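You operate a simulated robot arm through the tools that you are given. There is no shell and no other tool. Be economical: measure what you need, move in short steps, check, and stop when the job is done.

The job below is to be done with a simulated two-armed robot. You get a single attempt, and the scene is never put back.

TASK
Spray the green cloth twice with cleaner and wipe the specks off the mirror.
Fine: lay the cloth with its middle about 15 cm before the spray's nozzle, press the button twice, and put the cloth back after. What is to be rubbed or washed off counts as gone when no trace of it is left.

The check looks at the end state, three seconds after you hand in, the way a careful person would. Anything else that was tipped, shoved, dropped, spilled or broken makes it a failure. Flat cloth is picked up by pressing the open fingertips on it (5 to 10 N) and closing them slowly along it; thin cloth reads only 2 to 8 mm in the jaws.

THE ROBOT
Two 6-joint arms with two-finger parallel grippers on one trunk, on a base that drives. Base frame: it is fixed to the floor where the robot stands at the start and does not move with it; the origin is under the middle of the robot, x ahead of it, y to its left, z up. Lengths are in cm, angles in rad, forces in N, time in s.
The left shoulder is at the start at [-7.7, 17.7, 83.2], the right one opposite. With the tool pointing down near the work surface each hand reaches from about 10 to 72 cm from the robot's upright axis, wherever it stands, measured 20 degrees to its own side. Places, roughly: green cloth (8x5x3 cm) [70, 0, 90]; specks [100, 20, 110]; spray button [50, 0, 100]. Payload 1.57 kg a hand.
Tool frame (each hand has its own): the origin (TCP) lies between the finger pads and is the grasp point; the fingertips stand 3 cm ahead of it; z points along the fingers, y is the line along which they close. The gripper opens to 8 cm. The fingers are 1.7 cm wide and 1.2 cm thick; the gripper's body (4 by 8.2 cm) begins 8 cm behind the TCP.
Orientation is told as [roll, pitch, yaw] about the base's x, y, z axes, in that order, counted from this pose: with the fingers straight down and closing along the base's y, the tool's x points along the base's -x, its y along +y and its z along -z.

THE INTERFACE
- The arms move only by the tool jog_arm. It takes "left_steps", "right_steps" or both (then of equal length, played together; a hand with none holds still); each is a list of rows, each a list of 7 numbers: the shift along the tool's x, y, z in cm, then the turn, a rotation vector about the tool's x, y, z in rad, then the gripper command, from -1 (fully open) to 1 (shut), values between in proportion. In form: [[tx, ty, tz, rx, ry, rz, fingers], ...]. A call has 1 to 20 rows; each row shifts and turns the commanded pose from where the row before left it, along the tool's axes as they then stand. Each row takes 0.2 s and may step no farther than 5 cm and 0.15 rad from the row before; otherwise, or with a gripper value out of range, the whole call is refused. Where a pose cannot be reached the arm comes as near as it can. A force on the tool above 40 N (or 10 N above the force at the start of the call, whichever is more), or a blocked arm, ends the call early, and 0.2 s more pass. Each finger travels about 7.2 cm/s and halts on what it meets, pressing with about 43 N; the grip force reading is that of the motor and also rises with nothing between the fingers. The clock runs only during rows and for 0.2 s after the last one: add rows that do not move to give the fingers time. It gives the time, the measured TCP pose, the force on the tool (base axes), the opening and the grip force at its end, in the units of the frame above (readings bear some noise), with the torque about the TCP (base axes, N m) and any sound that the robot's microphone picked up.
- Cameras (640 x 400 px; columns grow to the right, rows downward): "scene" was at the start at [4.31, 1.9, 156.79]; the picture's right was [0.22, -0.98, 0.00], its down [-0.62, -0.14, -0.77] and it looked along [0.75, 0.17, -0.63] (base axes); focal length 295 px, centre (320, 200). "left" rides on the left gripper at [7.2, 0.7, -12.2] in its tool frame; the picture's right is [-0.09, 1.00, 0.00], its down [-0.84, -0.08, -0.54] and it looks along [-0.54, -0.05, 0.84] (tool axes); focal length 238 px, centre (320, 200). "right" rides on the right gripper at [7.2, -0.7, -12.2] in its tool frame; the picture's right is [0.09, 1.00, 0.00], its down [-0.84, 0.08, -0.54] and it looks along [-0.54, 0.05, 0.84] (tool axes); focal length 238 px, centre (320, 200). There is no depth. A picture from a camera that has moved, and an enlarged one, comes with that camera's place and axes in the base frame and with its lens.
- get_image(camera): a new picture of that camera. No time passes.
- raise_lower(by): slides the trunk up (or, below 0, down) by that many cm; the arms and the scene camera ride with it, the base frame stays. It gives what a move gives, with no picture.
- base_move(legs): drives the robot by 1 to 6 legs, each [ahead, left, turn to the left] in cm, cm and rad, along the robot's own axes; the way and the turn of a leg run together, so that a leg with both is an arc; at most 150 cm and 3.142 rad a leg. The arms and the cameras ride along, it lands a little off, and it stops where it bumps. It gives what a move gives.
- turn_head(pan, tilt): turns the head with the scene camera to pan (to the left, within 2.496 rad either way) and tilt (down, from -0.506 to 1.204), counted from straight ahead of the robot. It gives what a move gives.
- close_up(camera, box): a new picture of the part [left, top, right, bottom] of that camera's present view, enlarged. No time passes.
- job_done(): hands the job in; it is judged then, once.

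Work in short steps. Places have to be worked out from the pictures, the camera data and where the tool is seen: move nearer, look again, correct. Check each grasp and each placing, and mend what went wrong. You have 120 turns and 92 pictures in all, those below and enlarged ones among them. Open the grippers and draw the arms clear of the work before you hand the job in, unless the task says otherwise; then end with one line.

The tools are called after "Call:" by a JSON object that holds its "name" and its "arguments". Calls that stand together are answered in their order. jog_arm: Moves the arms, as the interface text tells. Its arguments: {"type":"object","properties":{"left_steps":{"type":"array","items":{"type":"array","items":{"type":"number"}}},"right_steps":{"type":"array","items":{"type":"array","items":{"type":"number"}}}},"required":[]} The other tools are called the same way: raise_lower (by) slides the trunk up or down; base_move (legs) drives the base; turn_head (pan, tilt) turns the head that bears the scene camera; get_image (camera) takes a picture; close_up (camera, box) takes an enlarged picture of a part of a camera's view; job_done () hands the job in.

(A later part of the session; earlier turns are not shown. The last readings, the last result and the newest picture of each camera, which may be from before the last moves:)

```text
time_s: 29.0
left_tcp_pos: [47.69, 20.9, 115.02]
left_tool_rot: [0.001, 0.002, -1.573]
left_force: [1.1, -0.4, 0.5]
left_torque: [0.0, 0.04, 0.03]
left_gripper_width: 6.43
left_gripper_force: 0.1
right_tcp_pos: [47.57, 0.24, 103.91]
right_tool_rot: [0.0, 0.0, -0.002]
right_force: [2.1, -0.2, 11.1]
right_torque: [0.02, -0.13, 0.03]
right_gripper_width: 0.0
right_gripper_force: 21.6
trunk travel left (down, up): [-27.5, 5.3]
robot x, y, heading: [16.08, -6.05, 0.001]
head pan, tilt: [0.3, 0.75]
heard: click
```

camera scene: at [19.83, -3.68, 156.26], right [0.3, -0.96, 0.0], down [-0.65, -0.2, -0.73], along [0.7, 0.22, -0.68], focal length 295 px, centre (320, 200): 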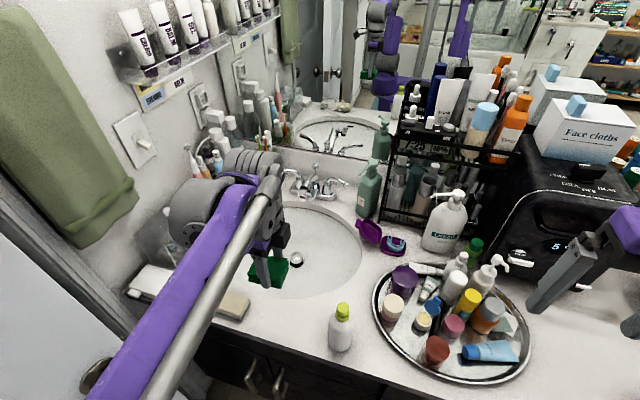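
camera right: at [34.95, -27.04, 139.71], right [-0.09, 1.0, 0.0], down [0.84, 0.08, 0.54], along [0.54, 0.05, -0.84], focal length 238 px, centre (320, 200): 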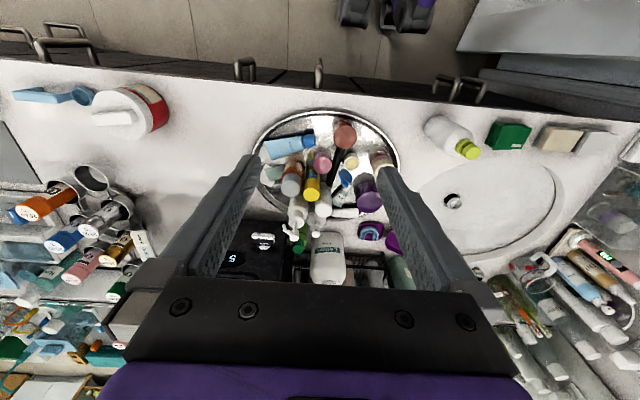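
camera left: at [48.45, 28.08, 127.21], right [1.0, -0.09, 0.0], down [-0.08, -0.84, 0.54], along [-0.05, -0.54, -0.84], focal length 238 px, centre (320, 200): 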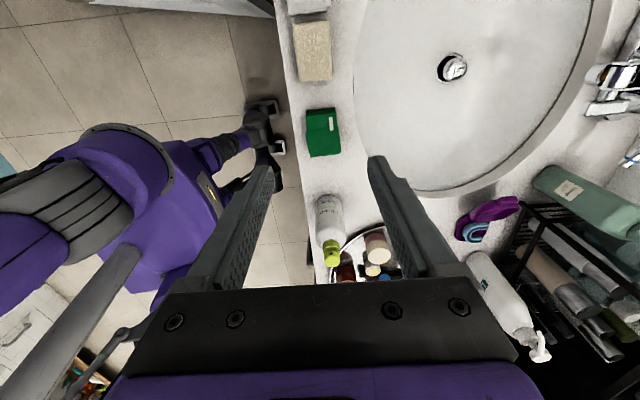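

A click was heard at 11 N, so that was the first press. I lift off and look at the cloth.

Call:
{"name": "jog_arm", "arguments": {"right_steps": [[0, 0, -0.6, 0, 0, 0, 1], [0, 0, -0.8, 0, 0, 0, 1], [0, 0, 0, 0, 0, 0, 1], [0, 0, 0, 0, 0, 0, 1]]}}

Call:
{"name": "close_up", "arguments": {"camera": "scene", "box": [240, 240, 400, 360]}}

Call:
{"name": "close_up", "arguments": {"camera": "left", "box": [270, 80, 380, 180]}}

```text
time_s: 30.0
left_tcp_pos: [47.8, 20.83, 115.0]
left_tool_rot: [0.001, 0.001, -1.57]
left_force: [-0.6, -0.3, -0.3]
left_torque: [0.02, 0.03, 0.01]
left_gripper_width: 6.39
left_gripper_force: 0.0
right_tcp_pos: [47.73, 0.24, 105.38]
right_tool_rot: [0.0, 0.0, -0.001]
right_force: [-0.4, 0.0, 1.1]
right_torque: [-0.01, 0.0, -0.02]
right_gripper_width: 0.01
right_gripper_force: 20.9
trunk travel left (down, up): [-27.5, 5.3]
robot x, y, heading: [15.95, -6.4, 0.002]
head pan, tilt: [0.3, 0.75]
```

```text
3.33 times, centred on (320, 300) of scene
camera zoom: at [19.83, -3.68, 156.25], right [0.3, -0.96, 0.0], down [-0.65, -0.2, -0.73], along [0.7, 0.22, -0.68], focal length 985 px, centre (320, -133)
```

zoom: 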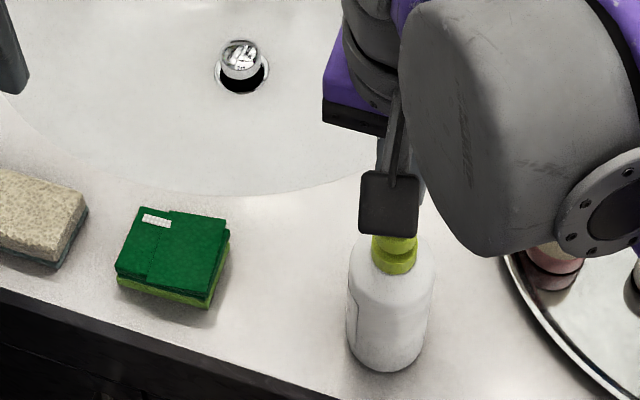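

```text
4.00 times, centred on (325, 130) of left
camera zoom: at [48.42, 28.02, 127.19], right [1.0, -0.09, 0.0], down [-0.08, -0.84, 0.54], along [-0.05, -0.54, -0.84], focal length 953 px, centre (300, 480)
```

zoom: 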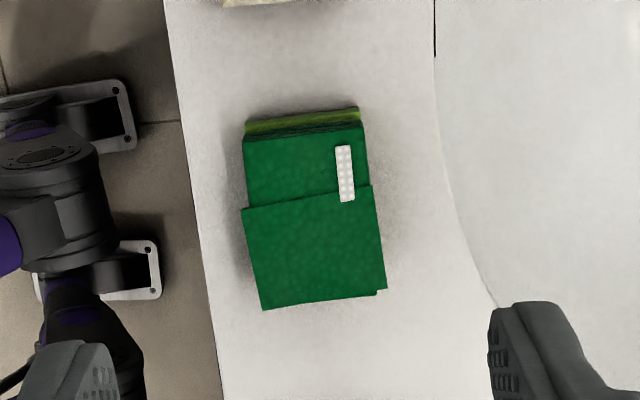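

The first spray took: the cloth's lower layer is now visibly coloured. I press a second time the same way.

Call:
{"name": "jog_arm", "arguments": {"right_steps": [[0, 0, 0.7, 0, 0, 0, 1], [0, 0, 0.3, 0, 0, 0, 1], [0, 0, 0.2, 0, 0, 0, 1], [0, 0, 0.2, 0, 0, 0, 1], [0, 0, 0, 0, 0, 0, 1]]}}

```text
time_s: 31.2
left_tcp_pos: [47.8, 20.85, 114.94]
left_tool_rot: [0.0, 0.0, -1.571]
left_force: [0.6, 0.4, 0.7]
left_torque: [-0.01, 0.01, 0.04]
left_gripper_width: 6.4
left_gripper_force: 0.0
right_tcp_pos: [47.62, 0.15, 103.87]
right_tool_rot: [0.0, 0.0, -0.001]
right_force: [1.4, 1.3, 10.0]
right_torque: [0.07, -0.05, 0.02]
right_gripper_width: 0.0
right_gripper_force: 21.4
trunk travel left (down, up): [-27.5, 5.3]
robot x, y, heading: [15.78, -6.53, -0.004]
head pan, tilt: [0.3, 0.75]
heard: click
```

The second click was heard. I lift the right hand clear and move it away to the right, then check the cloth and bottle.

Call:
{"name": "jog_arm", "arguments": {"right_steps": [[0, 0, -1, 0, 0, 0, 1], [0, 0, -4, 0, 0, 0, 1], [0, 0, -4.5, 0, 0, 0, 1], [0, 0, -4.5, 0, 0, 0, 1], [0, 0, -4.5, 0, 0, 0, 1], [1, -4.5, -1, 0, 0, 0, 1], [1, -4.5, -1, 0, 0, 0, 1], [1, -4.5, 0, 0, 0, 0, 1], [1, -4.5, 0, 0, 0, 0, 1], [1, -4.5, 0, 0, 0, 0, 1], [1, -4.5, 0, 0, 0, 0, 0]]}}

Call:
{"name": "close_up", "arguments": {"camera": "scene", "box": [240, 240, 400, 360]}}

```text
time_s: 33.6
left_tcp_pos: [47.78, 20.79, 115.02]
left_tool_rot: [0.001, -0.001, -1.572]
left_force: [0.6, -0.3, 0.2]
left_torque: [0.0, 0.01, 0.0]
left_gripper_width: 6.4
left_gripper_force: 0.2
right_tcp_pos: [41.72, -26.85, 124.41]
right_tool_rot: [-0.001, -0.001, 0.0]
right_force: [0.0, -0.6, 0.3]
right_torque: [0.01, 0.0, 0.02]
right_gripper_width: 4.02
right_gripper_force: 0.1
trunk travel left (down, up): [-27.5, 5.3]
robot x, y, heading: [16.01, -5.97, 0.004]
head pan, tilt: [0.3, 0.75]
```

```text
3.33 times, centred on (320, 300) of scene
camera zoom: at [19.79, -3.73, 156.26], right [0.3, -0.96, 0.0], down [-0.65, -0.2, -0.73], along [0.7, 0.22, -0.68], focal length 985 px, centre (320, -133)
```

zoom: 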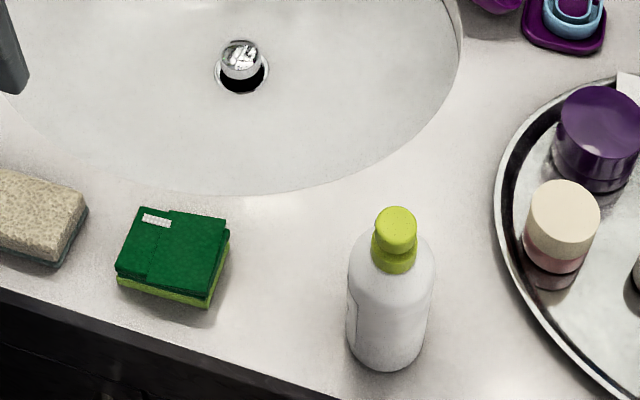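

The bottle and cloth are fine and the cloth is wetted along its base. I regrasp it over its middle with the left hand, leaving about 1.5 cm below the fingertips as a wiping pad.

Call:
{"name": "jog_arm", "arguments": {"left_steps": [[-2.2, 0, 4, 0, 0, 0, -0.65], [-2.2, 0, 4, 0, 0, 0, -0.65], [0, 0, 4, 0, 0, 0, -0.65], [0, 0, 4, 0, 0, 0, -0.65], [0, 0, 4, 0, 0, 0, -0.65], [0, 0, 2.3, 0, 0, 0, -0.65], [0, 0, 1, 0, 0, 0, -0.65], [0, 0, 1, 0, 0, 0, -0.65], [0, 0, 0, 0, 0, 0, -0.65]]}}

Call:
{"name": "get_image", "arguments": {"camera": "left"}}

```text
time_s: 35.6
left_tcp_pos: [47.98, 16.67, 90.61]
left_tool_rot: [0.001, 0.0, -1.569]
left_force: [-0.3, 0.9, -0.2]
left_torque: [-0.02, 0.02, -0.01]
left_gripper_width: 6.57
left_gripper_force: 0.2
right_tcp_pos: [41.98, -26.73, 124.33]
right_tool_rot: [-0.001, -0.001, 0.0]
right_force: [-0.3, -0.1, -0.3]
right_torque: [0.0, 0.0, 0.02]
right_gripper_width: 3.99
right_gripper_force: 0.0
trunk travel left (down, up): [-27.5, 5.3]
robot x, y, heading: [16.21, -6.12, -0.003]
head pan, tilt: [0.3, 0.75]
```

```text
53 pictures are left
camera left: at [48.57, 23.75, 102.89], right [1.0, -0.09, 0.0], down [-0.08, -0.84, 0.54], along [-0.05, -0.54, -0.84], focal length 238 px, centre (320, 200)
```

left: 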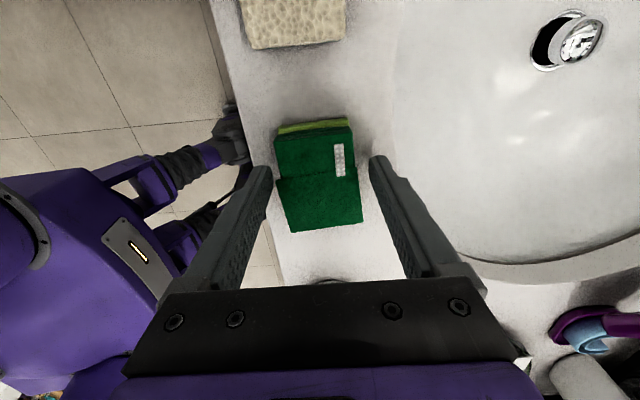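

The cloth sits between the fingers. I close slowly and lift.

Call:
{"name": "jog_arm", "arguments": {"left_steps": [[0, 0, 0, 0, 0, 0, -0.5], [0, 0, 0, 0, 0, 0, -0.4], [0, 0, 0, 0, 0, 0, -0.3], [0, 0, 0, 0, 0, 0, -0.2], [0, 0, 0, 0, 0, 0, 0], [0, 0, 0, 0, 0, 0, 0], [0, 0, -1, 0, 0, 0, 0], [0, 0, -3, 0, 0, 0, 0], [0, 0, -4, 0, 0, 0, 0], [0, 0, -4, 0, 0, 0, 0], [0, 0, -4, 0, 0, 0, 0], [0, 0, -4, 0, 0, 0, 0]]}}

Call:
{"name": "get_image", "arguments": {"camera": "left"}}

Call:
{"name": "close_up", "arguments": {"camera": "scene", "box": [200, 170, 360, 300]}}

```text
time_s: 38.2
left_tcp_pos: [47.85, 16.47, 110.55]
left_tool_rot: [-0.001, 0.001, -1.57]
left_force: [0.0, 0.3, 0.5]
left_torque: [0.0, 0.01, 0.02]
left_gripper_width: 4.89
left_gripper_force: 43.2
right_tcp_pos: [41.81, -26.79, 124.41]
right_tool_rot: [0.001, 0.0, 0.0]
right_force: [-0.4, 0.5, 0.4]
right_torque: [-0.03, 0.02, 0.02]
right_gripper_width: 3.98
right_gripper_force: 0.0
trunk travel left (down, up): [-27.5, 5.3]
robot x, y, heading: [15.84, -5.74, -0.001]
head pan, tilt: [0.3, 0.75]
```

```text
52 pictures are left
camera left: at [48.57, 23.58, 122.89], right [1.0, -0.09, 0.0], down [-0.08, -0.84, 0.54], along [-0.05, -0.54, -0.84], focal length 238 px, centre (320, 200)
```

left: 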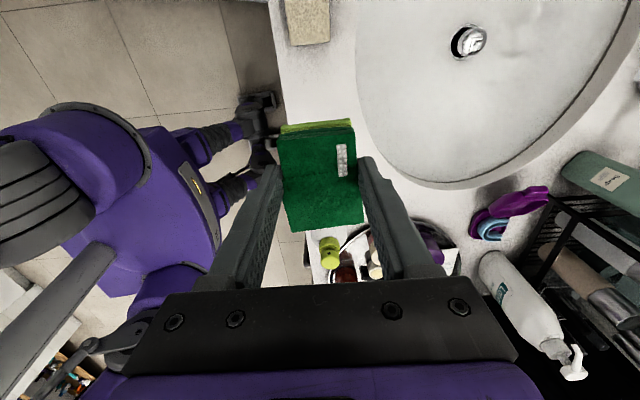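

```text
3.08 times, centred on (280, 235) of scene
camera zoom: at [19.82, -3.69, 156.26], right [0.3, -0.96, 0.0], down [-0.65, -0.2, -0.73], along [0.7, 0.22, -0.68], focal length 909 px, centre (443, 92)
```

zoom: 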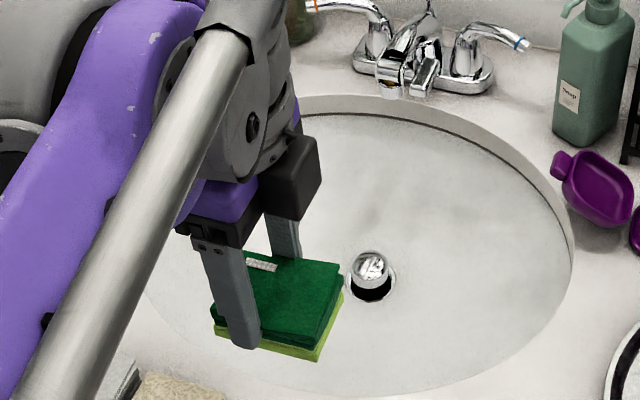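

The cloth is held with its wet base projecting beyond the tips. I take a close look at the specks to fix their extent before turning the hand.

Call:
{"name": "close_up", "arguments": {"camera": "scene", "box": [300, 70, 400, 150]}}

```text
5.00 times, centred on (350, 110) of scene
camera zoom: at [19.82, -3.69, 156.26], right [0.3, -0.96, 0.0], down [-0.65, -0.2, -0.73], along [0.7, 0.22, -0.68], focal length 1477 px, centre (170, 650)
```

zoom: 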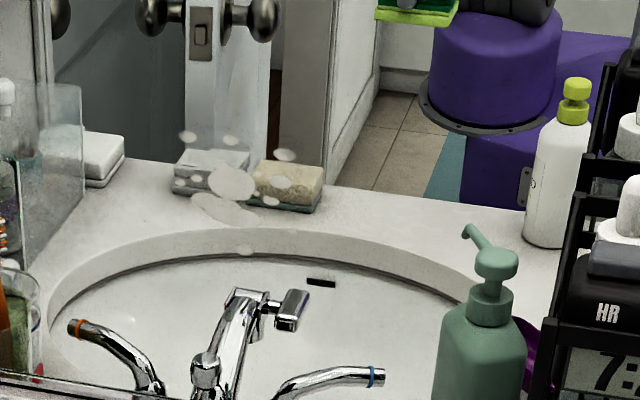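

The specks cover about y 14.5–22.5, z 110.5–118.5 on the mirror, whose plane is at x≈104 from the bottle's reflection. Tilting the hand forward from the present yaw puts the cloth's 8 cm side along y, so one vertical band covers them all. I move forward and up first, then tilt.

Call:
{"name": "jog_arm", "arguments": {"left_steps": [[0, 4, -2, 0, 0, 0, 0], [0, 4, -2, 0, 0, 0, 0], [0, 4, -2, 0, 0, 0, 0], [0, 4, -2, 0, 0, 0, 0], [0, 0, 0, -0.1428, 0, 0, 0], [0, 0, 0, -0.1428, 0, 0, 0], [0, 0, 0, -0.1428, 0, 0, 0], [0, 0, 0, -0.1428, 0, 0, 0], [0, 0, 0, -0.1428, 0, 0, 0], [0, 0, 0, 0, 0, 0, 0]]}}

Call:
{"name": "get_image", "arguments": {"camera": "scene"}}

```text
time_s: 40.4
left_tcp_pos: [63.9, 16.58, 118.68]
left_tool_rot: [0.716, 0.0, -1.572]
left_force: [-1.3, -1.0, -0.6]
left_torque: [0.03, 0.04, 0.01]
left_gripper_width: 4.86
left_gripper_force: 43.3
right_tcp_pos: [41.88, -26.83, 124.36]
right_tool_rot: [0.0, 0.0, 0.001]
right_force: [-0.5, 1.2, 0.8]
right_torque: [0.01, 0.02, 0.02]
right_gripper_width: 4.01
right_gripper_force: 0.1
trunk travel left (down, up): [-27.5, 5.3]
robot x, y, heading: [15.89, -6.1, -0.003]
head pan, tilt: [0.3, 0.75]
```

```text
49 pictures are left
camera scene: at [19.88, -3.68, 156.26], right [0.3, -0.96, 0.0], down [-0.65, -0.2, -0.73], along [0.7, 0.22, -0.68], focal length 295 px, centre (320, 200)
```

scene: 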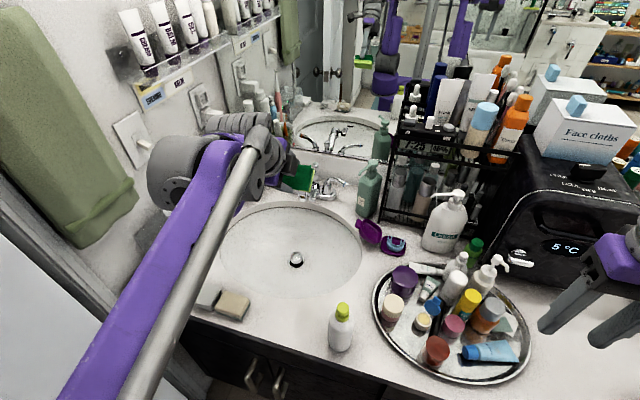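

The hand is tilting toward the mirror properly. I complete the tilt.

Call:
{"name": "jog_arm", "arguments": {"left_steps": [[0, 0, 0, -0.1428, 0, 0, 0], [0, 0, 0, -0.1428, 0, 0, 0], [0, 0, 0, -0.1428, 0, 0, 0], [0, 0, 0, -0.1428, 0, 0, 0], [0, 0, 0, -0.1428, 0, 0, 0], [0, 0, 0, -0.1428, 0, 0, 0], [0, 0, 0, 0, 0, 0, 0]]}}

Call:
{"name": "get_image", "arguments": {"camera": "scene"}}

Call:
{"name": "get_image", "arguments": {"camera": "left"}}

```text
time_s: 42.0
left_tcp_pos: [63.97, 16.14, 118.77]
left_tool_rot: [1.408, -0.001, -1.567]
left_force: [0.0, -0.1, -0.9]
left_torque: [-0.01, 0.0, -0.05]
left_gripper_width: 4.87
left_gripper_force: 43.0
left hand out of reach, approached as far as the arm can: row 5, 6
right_tcp_pos: [41.87, -26.88, 124.36]
right_tool_rot: [-0.001, 0.001, -0.002]
right_force: [-0.3, -0.2, 0.3]
right_torque: [0.0, -0.04, -0.02]
right_gripper_width: 4.01
right_gripper_force: 0.0
trunk travel left (down, up): [-27.5, 5.3]
robot x, y, heading: [15.81, -6.36, 0.0]
head pan, tilt: [0.3, 0.75]
```

```text
48 pictures are left
camera scene: at [19.83, -3.67, 156.26], right [0.3, -0.96, 0.0], down [-0.65, -0.2, -0.73], along [0.7, 0.22, -0.68], focal length 295 px, centre (320, 200)
```

scene: 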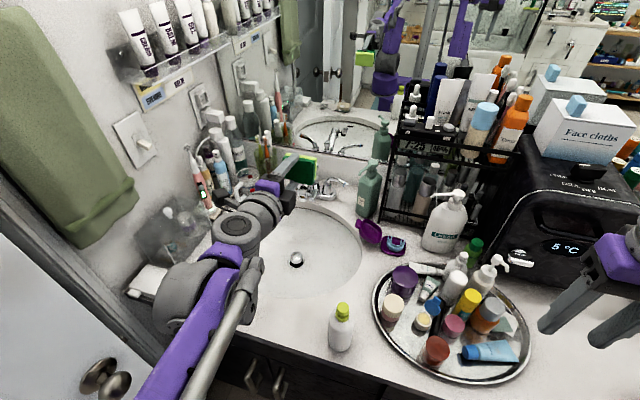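

```text
47 pictures are left
camera left: at [51.93, 23.24, 121.36], right [0.16, -0.09, 0.98], down [-0.54, -0.84, 0.01], along [0.82, -0.54, -0.18], focal length 238 px, centre (320, 200)
```

left: 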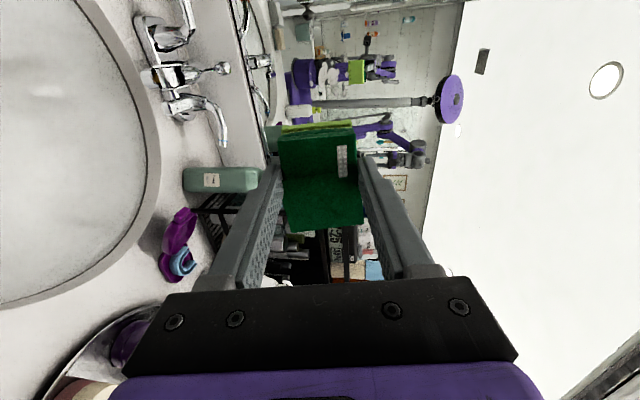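

The tilt stopped at 1.41 rad because of reach at this spot. Extending forward should change the wrist geometry, so I advance toward the mirror in steps and check.

Call:
{"name": "jog_arm", "arguments": {"left_steps": [[0, 0, 4, 0, 0, 0, 0], [0, 0, 4, 0, 0, 0, 0], [0, 0, 4, 0, 0, 0, 0], [0, 0, 4, 0, 0, 0, 0], [0, 0, 0, 0, 0, 0, 0]]}}

```text
time_s: 43.2
left_tcp_pos: [79.59, 16.22, 116.0]
left_tool_rot: [1.409, -0.001, -1.565]
left_force: [0.2, 0.0, -0.4]
left_torque: [0.0, 0.0, -0.02]
left_gripper_width: 4.86
left_gripper_force: 42.7
right_tcp_pos: [41.69, -26.89, 124.47]
right_tool_rot: [-0.001, -0.002, 0.0]
right_force: [-0.1, 0.7, 0.0]
right_torque: [0.01, -0.01, 0.0]
right_gripper_width: 4.0
right_gripper_force: 0.0
trunk travel left (down, up): [-27.5, 5.3]
robot x, y, heading: [15.84, -6.28, -0.002]
head pan, tilt: [0.3, 0.75]
```

The hand moved along its tilted axis, so I add the remaining 0.16 rad of tilt here.

Call:
{"name": "jog_arm", "arguments": {"left_steps": [[0, 0, 0, -0.08, 0, 0, 0], [0, 0, 0, -0.08, 0, 0, 0], [0, 0, 0, 0, 0, 0, 0]]}}

Call:
{"name": "get_image", "arguments": {"camera": "left"}}

```text
time_s: 44.0
left_tcp_pos: [79.62, 16.42, 115.61]
left_tool_rot: [1.406, 0.0, -1.534]
left_force: [-0.3, 0.2, -0.4]
left_torque: [-0.02, -0.02, -0.03]
left_gripper_width: 4.85
left_gripper_force: 43.3
left hand out of reach, approached as far as the arm can: row 1, 2
right_tcp_pos: [41.95, -26.89, 124.39]
right_tool_rot: [0.0, 0.0, -0.002]
right_force: [-0.3, 0.5, 0.5]
right_torque: [0.01, 0.0, 0.01]
right_gripper_width: 3.99
right_gripper_force: 0.1
trunk travel left (down, up): [-27.5, 5.3]
robot x, y, heading: [16.48, -6.35, -0.0]
head pan, tilt: [0.3, 0.75]
```

```text
46 pictures are left
camera left: at [67.52, 23.17, 118.34], right [0.17, -0.09, 0.98], down [-0.52, -0.86, 0.01], along [0.84, -0.51, -0.19], focal length 238 px, centre (320, 200)
```

left: 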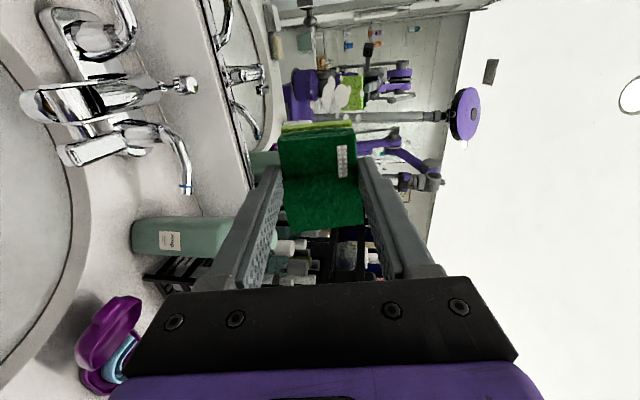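

The tilt stays at the same ~1.41 rad wherever the hand is, so it is a wrist limit. The cloth will meet the mirror with its upper 8 cm edge, which still works as a wiping line when swept vertically. The left view puts the specks at (y 18.4, z 113.8), so I approach to just short of the mirror.

Call:
{"name": "jog_arm", "arguments": {"left_steps": [[0.2, 1.25, 4.2, 0, -0.036, 0, 0], [0.2, 1.25, 4.2, 0, 0, 0, 0], [0.2, 1.25, 4.2, 0, 0, 0, 0], [0.3, 1.25, 4.2, 0, 0, 0, 0], [0, 0, 0, 0, 0, 0, 0]]}}

Call:
{"name": "get_image", "arguments": {"camera": "left"}}

Call:
{"name": "get_image", "arguments": {"camera": "scene"}}

```text
time_s: 45.2
left_tcp_pos: [97.14, 17.34, 117.75]
left_tool_rot: [1.406, -0.008, -1.57]
left_force: [-0.1, 0.0, -0.2]
left_torque: [0.0, 0.01, -0.01]
left_gripper_width: 4.88
left_gripper_force: 43.6
right_tcp_pos: [41.73, -26.83, 124.45]
right_tool_rot: [0.001, -0.002, 0.001]
right_force: [1.0, 0.2, -0.3]
right_torque: [0.0, -0.04, -0.01]
right_gripper_width: 3.99
right_gripper_force: 0.1
trunk travel left (down, up): [-27.5, 5.3]
robot x, y, heading: [16.0, -6.22, 0.004]
head pan, tilt: [0.3, 0.75]
```

```text
45 pictures are left
camera left: at [85.19, 24.59, 120.37], right [0.16, -0.09, 0.98], down [-0.55, -0.84, 0.02], along [0.82, -0.54, -0.18], focal length 238 px, centre (320, 200)
```

left: 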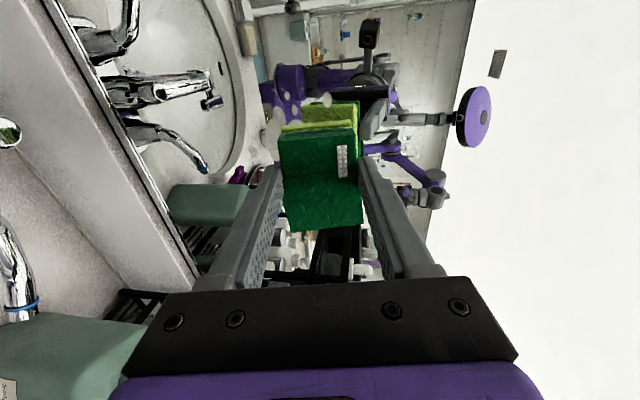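

```text
44 pictures are left
camera scene: at [19.7, -3.7, 156.26], right [0.3, -0.96, 0.0], down [-0.65, -0.2, -0.73], along [0.7, 0.22, -0.68], focal length 295 px, centre (320, 200)
```

scene: 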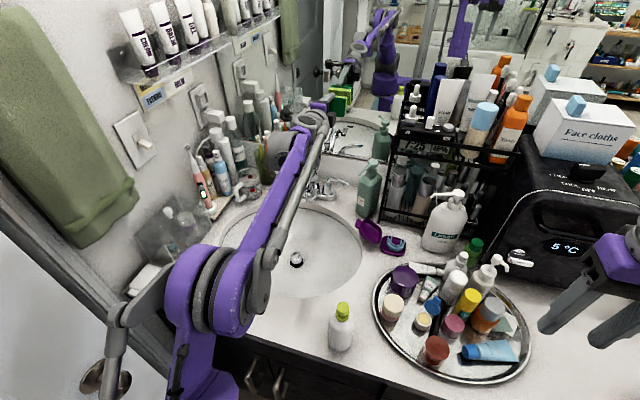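

The arm reaches, and the cloth and its reflection nearly meet. I creep forward until contact.

Call:
{"name": "jog_arm", "arguments": {"left_steps": [[0, 0.08, 0.49, 0, 0, 0, 0], [0, 0.08, 0.49, 0, 0, 0, 0], [0, 0.05, 0.3, 0, 0, 0, 0], [0, 0, 0, 0, 0, 0, 0]]}}

Call:
{"name": "close_up", "arguments": {"camera": "left", "box": [220, 60, 400, 180]}}

```text
time_s: 46.2
left_tcp_pos: [98.39, 17.46, 117.74]
left_tool_rot: [1.406, -0.009, -1.571]
left_force: [0.3, 0.0, 0.0]
left_torque: [-0.01, 0.05, 0.0]
left_gripper_width: 4.86
left_gripper_force: 42.7
right_tcp_pos: [41.78, -26.75, 124.41]
right_tool_rot: [0.001, -0.001, 0.0]
right_force: [-0.3, 0.8, 0.5]
right_torque: [0.0, 0.0, 0.03]
right_gripper_width: 4.02
right_gripper_force: 0.0
trunk travel left (down, up): [-27.5, 5.3]
robot x, y, heading: [16.15, -6.48, -0.002]
head pan, tilt: [0.3, 0.75]
```

```text
3.33 times, centred on (310, 120) of left
camera zoom: at [86.46, 24.6, 120.37], right [0.16, -0.09, 0.98], down [-0.55, -0.84, 0.02], along [0.82, -0.54, -0.18], focal length 794 px, centre (353, 467)
```

zoom: 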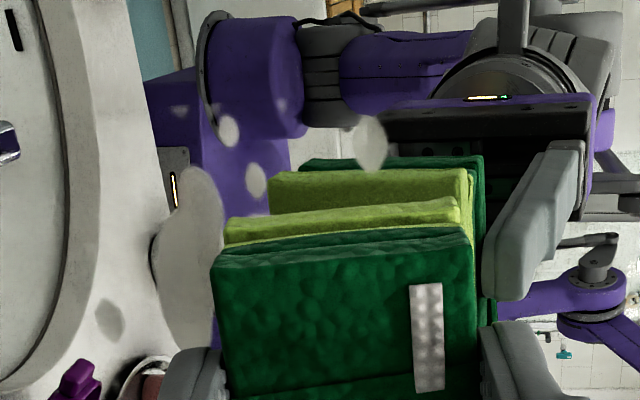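

The gap to the reflection is still about 1–1.5 cm, and the speck positions match my earlier estimates. I continue forward in small steps.

Call:
{"name": "jog_arm", "arguments": {"left_steps": [[0, 0.05, 0.3, 0, 0, 0, 0], [0, 0.05, 0.3, 0, 0, 0, 0], [0, 0.03, 0.2, 0, 0, 0, 0], [0, 0, 0, 0, 0, 0, 0]]}}

```text
time_s: 47.2
left_tcp_pos: [99.15, 17.53, 117.81]
left_tool_rot: [1.407, -0.007, -1.571]
left_force: [-8.5, -0.3, -3.1]
left_torque: [0.01, 0.0, 0.1]
left_gripper_width: 4.86
left_gripper_force: 42.8
right_tcp_pos: [41.81, -26.85, 124.39]
right_tool_rot: [0.0, 0.0, -0.001]
right_force: [-0.2, -0.1, 0.4]
right_torque: [-0.05, 0.0, 0.01]
right_gripper_width: 3.99
right_gripper_force: 0.0
trunk travel left (down, up): [-27.5, 5.3]
robot x, y, heading: [15.79, -6.33, -0.0]
head pan, tilt: [0.3, 0.75]
```

In contact at 8.5 N. I sweep straight down 10 cm at this pressure.

Call:
{"name": "jog_arm", "arguments": {"left_steps": [[0, 0.49, -0.08, 0, 0, 0, 0], [0, 0.98, -0.16, 0, 0, 0, 0], [0, -0.98, 0.16, 0, 0, 0, 0], [0, -0.98, 0.16, 0, 0, 0, 0], [0, -0.98, 0.16, 0, 0, 0, 0], [0, -0.98, 0.16, 0, 0, 0, 0], [0, -0.98, 0.16, 0, 0, 0, 0], [0, -0.98, 0.16, 0, 0, 0, 0]]}}

Call:
{"name": "close_up", "arguments": {"camera": "left", "box": [220, 60, 400, 180]}}

```text
time_s: 49.0
left_tcp_pos: [99.16, 17.41, 113.36]
left_tool_rot: [1.407, -0.007, -1.57]
left_force: [-7.4, 0.0, 2.5]
left_torque: [-0.01, -0.26, 0.03]
left_gripper_width: 4.86
left_gripper_force: 42.6
right_tcp_pos: [41.77, -26.8, 124.46]
right_tool_rot: [0.0, -0.003, 0.0]
right_force: [-0.3, -1.5, -0.1]
right_torque: [-0.03, 0.01, -0.01]
right_gripper_width: 4.0
right_gripper_force: 0.0
trunk travel left (down, up): [-27.5, 5.3]
robot x, y, heading: [15.9, -5.92, 0.002]
head pan, tilt: [0.3, 0.75]
```

```text
3.33 times, centred on (310, 120) of left
camera zoom: at [87.13, 24.62, 116.02], right [0.16, -0.09, 0.98], down [-0.55, -0.84, 0.02], along [0.82, -0.54, -0.18], focal length 794 px, centre (353, 467)
```

zoom: 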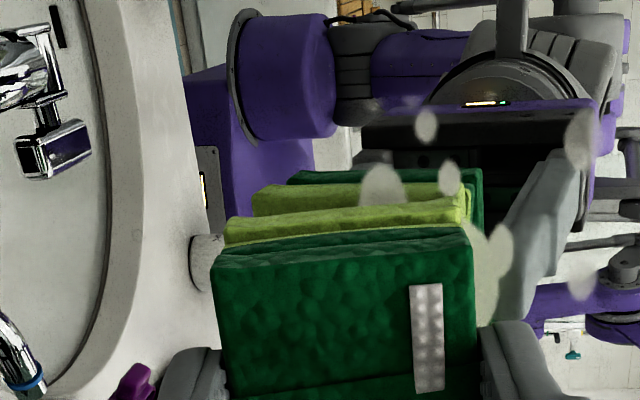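

The swept spots are still visible, perhaps fainter. I do several more up-and-down strokes across the upper area and then compare.

Call:
{"name": "jog_arm", "arguments": {"left_steps": [[0, 1.97, -0.31, 0, 0, 0, 0], [0, 1.97, -0.31, 0, 0, 0, 0], [0, 1.48, -0.23, 0, 0, 0, 0], [0, -1.97, 0.33, 0, 0, 0, 0], [0, -1.97, 0.33, 0, 0, 0, 0], [0, 1.97, -0.33, 0, 0, 0, 0], [0, 1.97, -0.33, 0, 0, 0, 0], [0, -1.97, 0.33, 0, 0, 0, 0], [0, -1.97, 0.33, 0, 0, 0, 0], [0, 1.97, -0.33, 0, 0, 0, 0], [0, 1.97, -0.33, 0, 0, 0, 0], [0, -1.97, 0.33, 0, 0, 0, 0], [0, -1.97, 0.33, 0, 0, 0, 0], [0, -1.97, 0.33, 0, 0, 0, 0]]}}

Call:
{"name": "close_up", "arguments": {"camera": "left", "box": [220, 60, 400, 180]}}

```text
time_s: 52.0
left_tcp_pos: [99.09, 17.42, 113.03]
left_tool_rot: [1.408, -0.006, -1.571]
left_force: [-14.2, 0.4, 5.9]
left_torque: [-0.07, -0.53, -0.02]
left_gripper_width: 4.84
left_gripper_force: 42.6
right_tcp_pos: [41.5, -26.93, 124.47]
right_tool_rot: [0.001, -0.004, 0.0]
right_force: [0.5, 0.1, -0.4]
right_torque: [0.0, 0.0, 0.01]
right_gripper_width: 4.0
right_gripper_force: 0.0
trunk travel left (down, up): [-27.5, 5.3]
robot x, y, heading: [16.44, -6.01, -0.003]
head pan, tilt: [0.3, 0.75]
```

```text
3.33 times, centred on (310, 120) of left
camera zoom: at [87.16, 24.65, 115.63], right [0.16, -0.09, 0.98], down [-0.55, -0.84, 0.02], along [0.82, -0.54, -0.18], focal length 794 px, centre (353, 467)
```

zoom: 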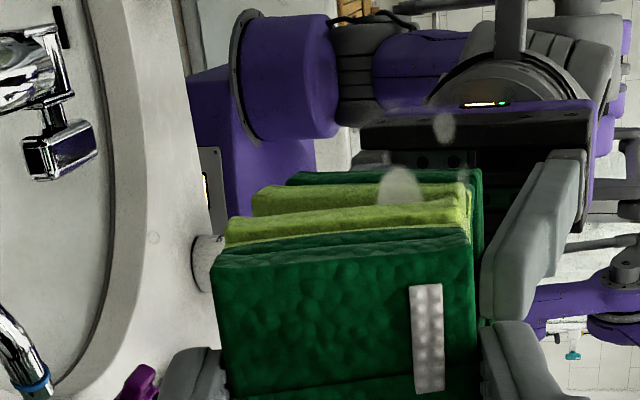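

The repeated strokes work: the upper spots are gone and others are fading. Next I stroke the lower part (edge from z≈115 to 109.5) several times.

Call:
{"name": "jog_arm", "arguments": {"left_steps": [[0, -1.97, 0.32, 0, 0, 0, 0], [0, -1.97, 0.32, 0, 0, 0, 0], [0, -0.98, 0.16, 0, 0, 0, 0], [0, 1.97, -0.33, 0, 0, 0, 0], [0, 1.97, -0.33, 0, 0, 0, 0], [0, 1.97, -0.33, 0, 0, 0, 0], [0, -1.97, 0.33, 0, 0, 0, 0], [0, -1.97, 0.33, 0, 0, 0, 0], [0, -1.97, 0.33, 0, 0, 0, 0], [0, 1.97, -0.33, 0, 0, 0, 0], [0, 1.97, -0.33, 0, 0, 0, 0], [0, 1.97, -0.33, 0, 0, 0, 0], [0, -1.97, 0.33, 0, 0, 0, 0], [0, -1.97, 0.33, 0, 0, 0, 0], [0, -1.97, 0.33, 0, 0, 0, 0], [0, 1.97, -0.33, 0, 0, 0, 0], [0, 1.97, -0.33, 0, 0, 0, 0], [0, 1.97, -0.33, 0, 0, 0, 0]]}}

Call:
{"name": "close_up", "arguments": {"camera": "left", "box": [220, 60, 400, 180]}}

```text
time_s: 55.8
left_tcp_pos: [99.14, 17.61, 113.91]
left_tool_rot: [1.408, -0.007, -1.57]
left_force: [-15.6, -0.4, -7.3]
left_torque: [0.07, 0.07, -0.03]
left_gripper_width: 4.88
left_gripper_force: 42.8
right_tcp_pos: [41.63, -26.9, 124.57]
right_tool_rot: [0.0, 0.0, -0.001]
right_force: [-0.3, 0.3, -0.9]
right_torque: [0.01, 0.03, -0.02]
right_gripper_width: 4.0
right_gripper_force: 0.0
trunk travel left (down, up): [-27.5, 5.3]
robot x, y, heading: [15.84, -6.02, -0.001]
head pan, tilt: [0.3, 0.75]
```

```text
3.33 times, centred on (310, 120) of left
camera zoom: at [87.18, 24.69, 116.57], right [0.16, -0.09, 0.98], down [-0.55, -0.84, 0.02], along [0.82, -0.54, -0.18], focal length 794 px, centre (353, 467)
```

zoom: 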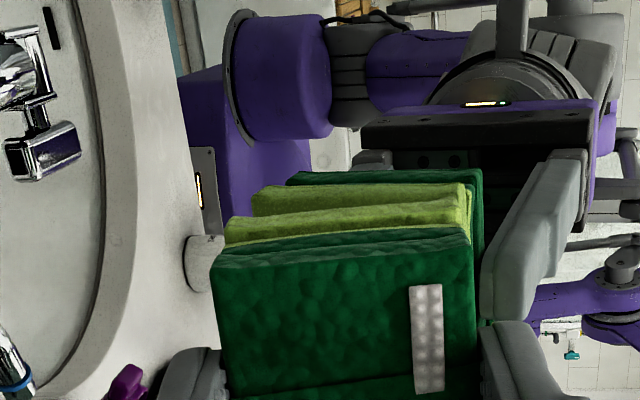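

Almost everything visible is gone, with a faint trace near (322,160), around y≈22. I shift 2.8 cm left and stroke the full height.

Call:
{"name": "jog_arm", "arguments": {"left_steps": [[1.4, 0, 0, 0, 0, 0, 0], [1.4, 0, 0, 0, 0, 0, 0], [0, 1.97, -0.33, 0, 0, 0, 0], [0, 1.97, -0.33, 0, 0, 0, 0], [0, 1.48, -0.25, 0, 0, 0, 0], [0, -1.97, 0.33, 0, 0, 0, 0], [0, -1.97, 0.33, 0, 0, 0, 0], [0, -1.97, 0.33, 0, 0, 0, 0], [0, -1.97, 0.33, 0, 0, 0, 0], [0, -1.97, 0.33, 0, 0, 0, 0], [0, -0.98, 0.16, 0, 0, 0, 0], [0, 1.97, -0.33, 0, 0, 0, 0], [0, 1.97, -0.33, 0, 0, 0, 0], [0, 1.97, -0.33, 0, 0, 0, 0], [0, 1.97, -0.33, 0, 0, 0, 0], [0, 1.97, -0.33, 0, 0, 0, 0], [0, -1.97, 0.33, 0, 0, 0, 0], [0, -1.97, 0.33, 0, 0, 0, 0], [0, -1.97, 0.33, 0, 0, 0, 0], [0, -1.97, 0.33, 0, 0, 0, 0]]}}

Call:
{"name": "jog_arm", "arguments": {"left_steps": [[-2, 0, 0, 0, 0, 0, 0], [-2, 0, 0, 0, 0, 0, 0], [-1.3, 0, 0, 0, 0, 0, 0], [0, 1.97, -0.33, 0, 0, 0, 0], [0, 1.97, -0.33, 0, 0, 0, 0], [0, 1.97, -0.33, 0, 0, 0, 0], [0, 1.97, -0.33, 0, 0, 0, 0], [0, -1.97, 0.33, 0, 0, 0, 0], [0, -1.97, 0.33, 0, 0, 0, 0], [0, -1.97, 0.33, 0, 0, 0, 0], [0, -1.97, 0.33, 0, 0, 0, 0], [0, 1.97, -0.33, 0, 0, 0, 0], [0, 1.97, -0.33, 0, 0, 0, 0], [0, 1.97, -0.33, 0, 0, 0, 0], [0, 1.97, -0.33, 0, 0, 0, 0], [0, -1.97, 0.33, 0, 0, 0, 0], [0, -1.97, 0.33, 0, 0, 0, 0]]}}

```text
time_s: 60.0
left_tcp_pos: [99.08, 20.22, 110.4]
left_tool_rot: [1.405, -0.007, -1.569]
left_force: [-1.8, -0.3, 0.2]
left_torque: [0.0, -0.02, 0.01]
left_gripper_width: 4.87
left_gripper_force: 43.2
right_tcp_pos: [41.87, -26.86, 124.41]
right_tool_rot: [0.001, -0.001, 0.001]
right_force: [-0.3, -0.1, -0.3]
right_torque: [0.01, -0.04, 0.04]
right_gripper_width: 4.02
right_gripper_force: 0.1
trunk travel left (down, up): [-27.5, 5.3]
robot x, y, heading: [15.99, -6.16, 0.001]
head pan, tilt: [0.3, 0.75]
```

```text
time_s: 63.6
left_tcp_pos: [99.11, 14.99, 114.33]
left_tool_rot: [1.406, -0.007, -1.57]
left_force: [-8.8, 0.5, 3.0]
left_torque: [-0.03, -0.36, -0.04]
left_gripper_width: 4.86
left_gripper_force: 43.2
right_tcp_pos: [41.57, -26.81, 124.47]
right_tool_rot: [0.0, -0.001, -0.002]
right_force: [-0.2, -0.4, -0.4]
right_torque: [-0.02, -0.01, -0.01]
right_gripper_width: 4.02
right_gripper_force: 0.0
trunk travel left (down, up): [-27.5, 5.3]
robot x, y, heading: [16.0, -6.0, -0.002]
head pan, tilt: [0.3, 0.75]
```

I back the hand off the mirror 12 cm and look at it with both cameras.

Call:
{"name": "jog_arm", "arguments": {"left_steps": [[0, 0, -3, 0, 0, 0, 0], [0, 0, -4, 0, 0, 0, 0], [0, 0, -4, 0, 0, 0, 0], [0, 0, -4, 0, 0, 0, 0], [0, 0, 0, 0, 0, 0, 0]]}}

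Call:
{"name": "close_up", "arguments": {"camera": "left", "box": [260, 40, 420, 150]}}

Call:
{"name": "close_up", "arguments": {"camera": "scene", "box": [300, 70, 400, 150]}}

```text
time_s: 64.8
left_tcp_pos: [84.49, 15.11, 116.6]
left_tool_rot: [1.404, -0.007, -1.571]
left_force: [0.2, 0.9, 0.2]
left_torque: [0.0, 0.01, -0.01]
left_gripper_width: 4.85
left_gripper_force: 42.8
right_tcp_pos: [41.99, -26.86, 124.45]
right_tool_rot: [0.001, 0.0, 0.001]
right_force: [1.2, -0.6, 0.1]
right_torque: [-0.02, 0.03, 0.0]
right_gripper_width: 3.99
right_gripper_force: 0.0
trunk travel left (down, up): [-27.5, 5.3]
robot x, y, heading: [16.2, -6.06, -0.002]
head pan, tilt: [0.3, 0.75]
```

```text
3.64 times, centred on (340, 95) of left
camera zoom: at [72.54, 22.36, 119.3], right [0.16, -0.09, 0.98], down [-0.55, -0.84, 0.02], along [0.82, -0.54, -0.18], focal length 867 px, centre (247, 582)
```

zoom: 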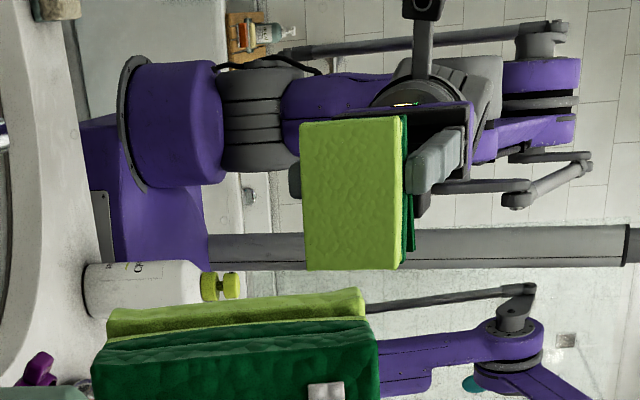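

```text
5.00 times, centred on (350, 110) of scene
camera zoom: at [19.96, -3.66, 156.25], right [0.3, -0.96, 0.0], down [-0.65, -0.2, -0.73], along [0.7, 0.22, -0.68], focal length 1477 px, centre (170, 650)
```

zoom: 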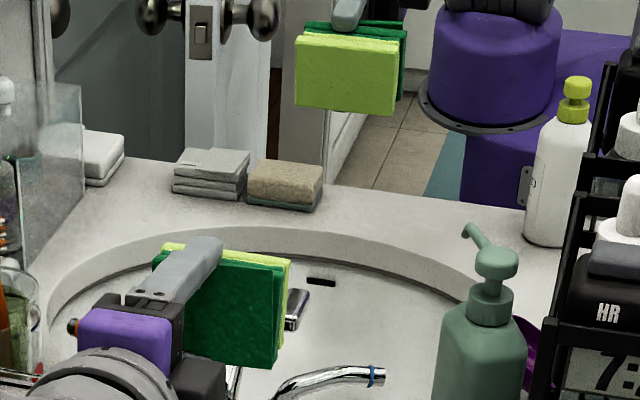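

The mirror looks clear where it is visible; the lowest speck's place is hidden by the hand. I retract, tilt the hand back down and look again.

Call:
{"name": "jog_arm", "arguments": {"left_steps": [[0, 0, -4, 0, 0, 0, 0], [0, 0, -4, 0, 0, 0, 0], [0, 0, -4, 0, 0, 0, 0], [0, 0, -4, 0, 0, 0, 0], [0, 0, -4, 0, 0, 0, 0], [0, 0, 0, 0.1406, 0, 0, 0], [0, 0, 0, 0.1406, 0, 0, 0], [0, 0, 0, 0.1406, 0, 0, 0], [0, 0, 0, 0.1406, 0, 0, 0], [0, 0, 0, 0.1406, 0, 0, 0], [0, 0, 0, 0.1406, 0, 0, 0], [0, 0, 0, 0.1406, 0, 0, 0], [0, 0, 0, 0.1406, 0, 0, 0], [0, 0, 0, 0.1406, 0, 0, 0], [0, 0, 0, 0.1406, 0, 0, 0], [0, 0, 0, 0, 0, 0, 0]]}}

Call:
{"name": "close_up", "arguments": {"camera": "scene", "box": [300, 70, 400, 150]}}

Call:
{"name": "get_image", "arguments": {"camera": "scene"}}

```text
time_s: 68.2
left_tcp_pos: [64.62, 14.97, 120.16]
left_tool_rot: [-0.001, -0.007, -1.571]
left_force: [0.1, 0.3, -0.3]
left_torque: [-0.03, -0.04, -0.01]
left_gripper_width: 4.87
left_gripper_force: 42.8
right_tcp_pos: [41.79, -26.92, 124.52]
right_tool_rot: [0.0, 0.0, 0.0]
right_force: [0.0, 0.3, 0.0]
right_torque: [-0.03, -0.01, 0.0]
right_gripper_width: 3.99
right_gripper_force: 0.0
trunk travel left (down, up): [-27.5, 5.3]
robot x, y, heading: [16.14, -6.2, 0.004]
head pan, tilt: [0.3, 0.75]
```

```text
5.00 times, centred on (350, 110) of scene
camera zoom: at [19.73, -3.69, 156.26], right [0.3, -0.96, 0.0], down [-0.65, -0.2, -0.73], along [0.7, 0.22, -0.68], focal length 1477 px, centre (170, 650)
```

zoom: 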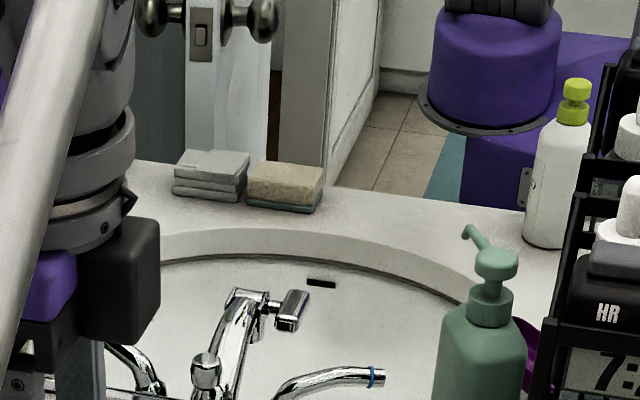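

```text
36 pictures are left
camera scene: at [19.73, -3.69, 156.26], right [0.3, -0.96, 0.0], down [-0.65, -0.2, -0.73], along [0.7, 0.22, -0.68], focal length 295 px, centre (320, 200)
```

scene: 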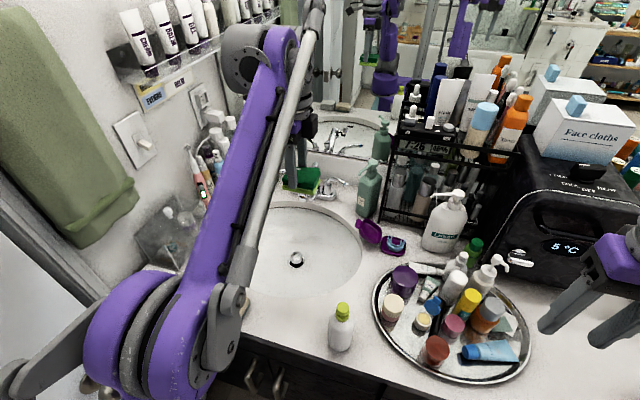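

The specks appear gone. I zoom in tighter to exclude faint traces, especially against the white basin.

Call:
{"name": "close_up", "arguments": {"camera": "scene", "box": [328, 90, 368, 125]}}

```text
11.43 times, centred on (348, 108) of scene
camera zoom: at [19.73, -3.69, 156.26], right [0.3, -0.96, 0.0], down [-0.65, -0.2, -0.73], along [0.7, 0.22, -0.68], focal length 3376 px, centre (0, 1257)
```

zoom: 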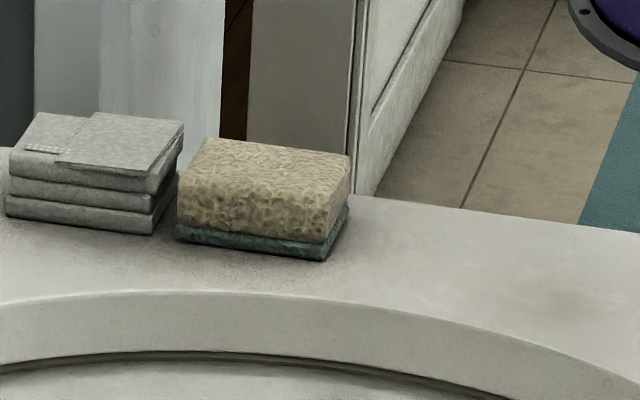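

The mirror is clean. I turn the hand back to yaw 0 and carry the cloth above its original place.

Call:
{"name": "jog_arm", "arguments": {"left_steps": [[0, 0, 0, 0, 0, -0.1428, 0], [0, 0, 0, 0, 0, -0.1428, 0], [0, 0, 0, 0, 0, -0.1428, 0], [0, 0, 0, 0, 0, -0.1428, 0], [0, 0, 0, 0, 0, -0.1428, 0], [0, 0, 0, 0, 0, -0.1428, 0], [0, 0, 0, 0, 0, -0.1428, 0], [0, 0, 0, 0, 0, -0.1428, 0], [0, 0, 0, 0, 0, -0.1428, 0], [0, 0, 0, 0, 0, -0.1428, 0], [0, 0, 0, 0, 0, -0.1428, 0], [0, 0, 0, 0, 0, 0, 0]]}}

Call:
{"name": "jog_arm", "arguments": {"left_steps": [[-1.1, -4.4, 0, 0, 0, 0, 0], [-1.1, -4.4, 0, 0, 0, 0, 0], [-1.1, -4.5, 0, 0, 0, 0, 0], [-1.1, -4.6, 0, 0, 0, 0, 0], [0, 0, 4, 0, 0, 0, 0], [0, 0, 4, 0, 0, 0, 0], [0, 0, 4, 0, 0, 0, 0], [0, 0, 0, 0, 0, 0, 0]]}}

Call:
{"name": "get_image", "arguments": {"camera": "left"}}

```text
time_s: 70.8
left_tcp_pos: [64.7, 14.9, 120.0]
left_tool_rot: [-0.007, 0.001, 0.001]
left_force: [0.5, 1.1, -0.2]
left_torque: [-0.01, 0.03, -0.02]
left_gripper_width: 4.87
left_gripper_force: 43.3
right_tcp_pos: [41.9, -26.88, 124.4]
right_tool_rot: [0.001, 0.0, 0.001]
right_force: [0.5, 0.1, -0.8]
right_torque: [0.02, 0.0, -0.01]
right_gripper_width: 3.98
right_gripper_force: 0.0
trunk travel left (down, up): [-27.5, 5.3]
robot x, y, heading: [15.99, -6.03, -0.004]
head pan, tilt: [0.3, 0.75]
```

```text
time_s: 72.6
left_tcp_pos: [67.74, -1.58, 107.36]
left_tool_rot: [-0.007, 0.001, 0.001]
left_force: [0.0, -0.2, 0.4]
left_torque: [-0.01, 0.0, 0.04]
left_gripper_width: 4.88
left_gripper_force: 42.9
left hand out of reach, approached as far as the arm can: row 4
right_tcp_pos: [41.85, -26.85, 124.34]
right_tool_rot: [-0.002, -0.001, -0.001]
right_force: [-0.8, 0.2, 0.1]
right_torque: [0.02, -0.01, -0.01]
right_gripper_width: 4.0
right_gripper_force: 0.1
trunk travel left (down, up): [-27.5, 5.3]
robot x, y, heading: [15.79, -6.42, 0.0]
head pan, tilt: [0.3, 0.75]
```

```text
34 pictures are left
camera left: at [60.55, -0.92, 119.53], right [0.09, 1.0, -0.01], down [0.84, -0.07, 0.54], along [0.54, -0.06, -0.84], focal length 238 px, centre (320, 200)
```

left: 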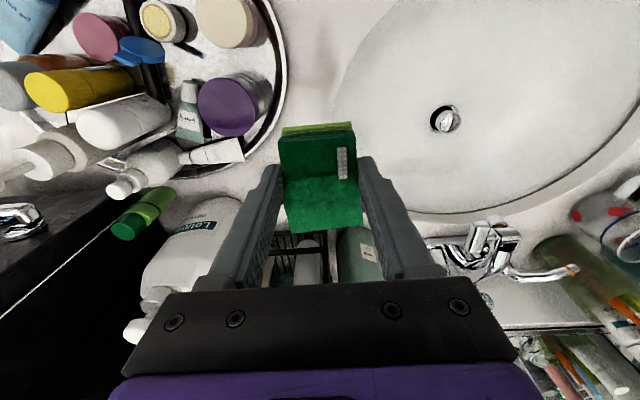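

A reach limit left the hand about 1.3 cm short each way, so I correct that lower down and stop just above the counter.

Call:
{"name": "jog_arm", "arguments": {"left_steps": [[0, 0, 4, 0, 0, 0, 0], [-1.3, -1.3, 2, 0, 0, 0, 0], [0, 0, 4, 0, 0, 0, 0], [0, 0, 3.5, 0, 0, 0, 0], [0, 0, 0, 0, 0, 0, 0]]}}

Call:
{"name": "get_image", "arguments": {"camera": "left"}}

Call:
{"name": "close_up", "arguments": {"camera": "scene", "box": [320, 190, 440, 290]}}

```text
time_s: 73.8
left_tcp_pos: [69.27, -3.06, 93.7]
left_tool_rot: [-0.006, 0.001, 0.0]
left_force: [-0.9, -0.7, -0.5]
left_torque: [-0.01, 0.0, 0.02]
left_gripper_width: 4.86
left_gripper_force: 43.5
right_tcp_pos: [41.79, -26.72, 124.34]
right_tool_rot: [0.001, -0.001, -0.001]
right_force: [0.0, -1.0, 0.3]
right_torque: [0.03, 0.02, 0.0]
right_gripper_width: 3.98
right_gripper_force: 0.0
trunk travel left (down, up): [-27.5, 5.3]
robot x, y, heading: [15.61, -6.33, -0.001]
head pan, tilt: [0.3, 0.75]
```

```text
33 pictures are left
camera left: at [62.01, -2.33, 105.97], right [0.09, 1.0, -0.01], down [0.84, -0.07, 0.54], along [0.54, -0.06, -0.84], focal length 238 px, centre (320, 200)
```

left: 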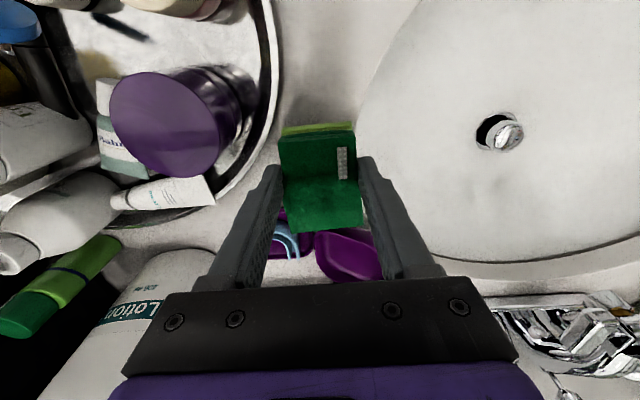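

```text
4.00 times, centred on (380, 240) of scene
camera zoom: at [19.8, -3.68, 156.26], right [0.3, -0.96, 0.0], down [-0.65, -0.2, -0.73], along [0.7, 0.22, -0.68], focal length 1182 px, centre (80, 40)
```

zoom: 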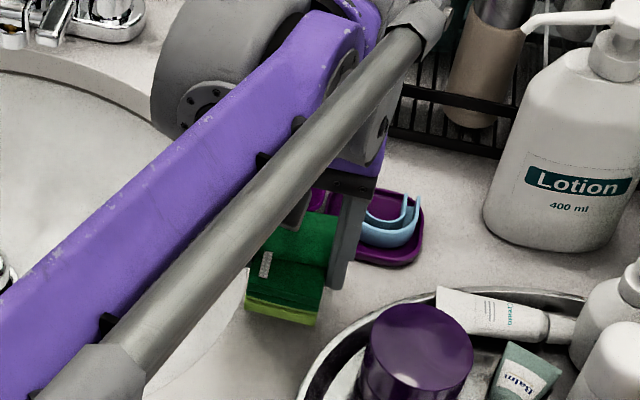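

The position matches the original place within a few millimetres. I lower to the counter gently.

Call:
{"name": "jog_arm", "arguments": {"left_steps": [[0.2, 0.15, 1.5, 0, 0, 0, 0], [0, 0, 1.0, 0, 0, 0, 0], [0, 0, 0.5, 0, 0, 0, 0], [0, 0, 0.2, 0, 0, 0, 0], [0, 0, 0, 0, 0, 0, 0]]}}

```text
time_s: 75.0
left_tcp_pos: [68.95, -3.05, 90.7]
left_tool_rot: [-0.008, 0.001, 0.002]
left_force: [4.5, -1.1, 13.2]
left_torque: [0.18, 0.08, -0.04]
left_gripper_width: 4.84
left_gripper_force: 42.8
right_tcp_pos: [41.78, -26.89, 124.54]
right_tool_rot: [0.0, -0.002, 0.0]
right_force: [-0.4, -0.3, 0.6]
right_torque: [-0.01, 0.0, 0.02]
right_gripper_width: 3.99
right_gripper_force: 0.0
trunk travel left (down, up): [-27.5, 5.3]
robot x, y, heading: [16.04, -6.05, 0.003]
head pan, tilt: [0.3, 0.75]
```

Contact with the counter shows at 13 N. I ease up slightly, open the fingers gently, and lift away.

Call:
{"name": "jog_arm", "arguments": {"left_steps": [[0, 0, -0.15, 0, 0, 0, 0], [0, 0, 0, 0, 0, 0, -0.25], [0, 0, 0, 0, 0, 0, -0.4], [0, 0, 0, 0, 0, 0, -0.55], [0, 0, 0, 0, 0, 0, -0.6], [0, 0, -3, 0, 0, 0, -0.6], [0, 0, -4, 0, 0, 0, -0.6], [0, 0, -4, 0, 0, 0, -0.6], [0, 0, -4, 0, 0, 0, -0.6]]}}

Call:
{"name": "get_image", "arguments": {"camera": "left"}}

```text
time_s: 77.0
left_tcp_pos: [68.85, -2.92, 105.97]
left_tool_rot: [-0.007, 0.002, 0.0]
left_force: [0.9, -0.2, 0.2]
left_torque: [0.0, -0.01, -0.03]
left_gripper_width: 6.39
left_gripper_force: 0.1
right_tcp_pos: [41.78, -26.83, 124.49]
right_tool_rot: [-0.001, -0.001, 0.0]
right_force: [-0.1, -0.8, 0.4]
right_torque: [-0.04, 0.02, 0.03]
right_gripper_width: 4.02
right_gripper_force: 0.1
trunk travel left (down, up): [-27.5, 5.3]
robot x, y, heading: [16.05, -6.27, -0.001]
head pan, tilt: [0.3, 0.75]
```

```text
31 pictures are left
camera left: at [61.6, -2.06, 118.22], right [0.09, 1.0, -0.01], down [0.84, -0.07, 0.54], along [0.54, -0.06, -0.84], focal length 238 px, centre (320, 200)
```

left: 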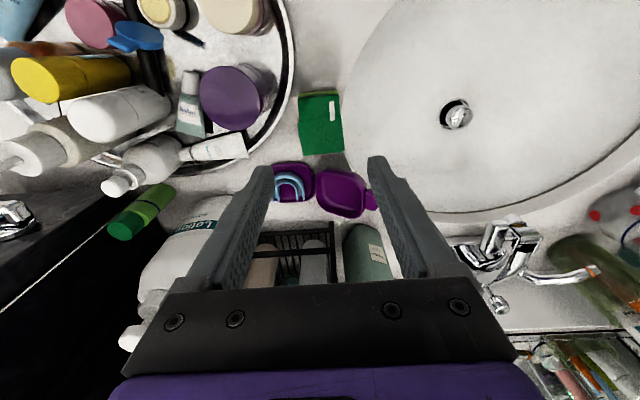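

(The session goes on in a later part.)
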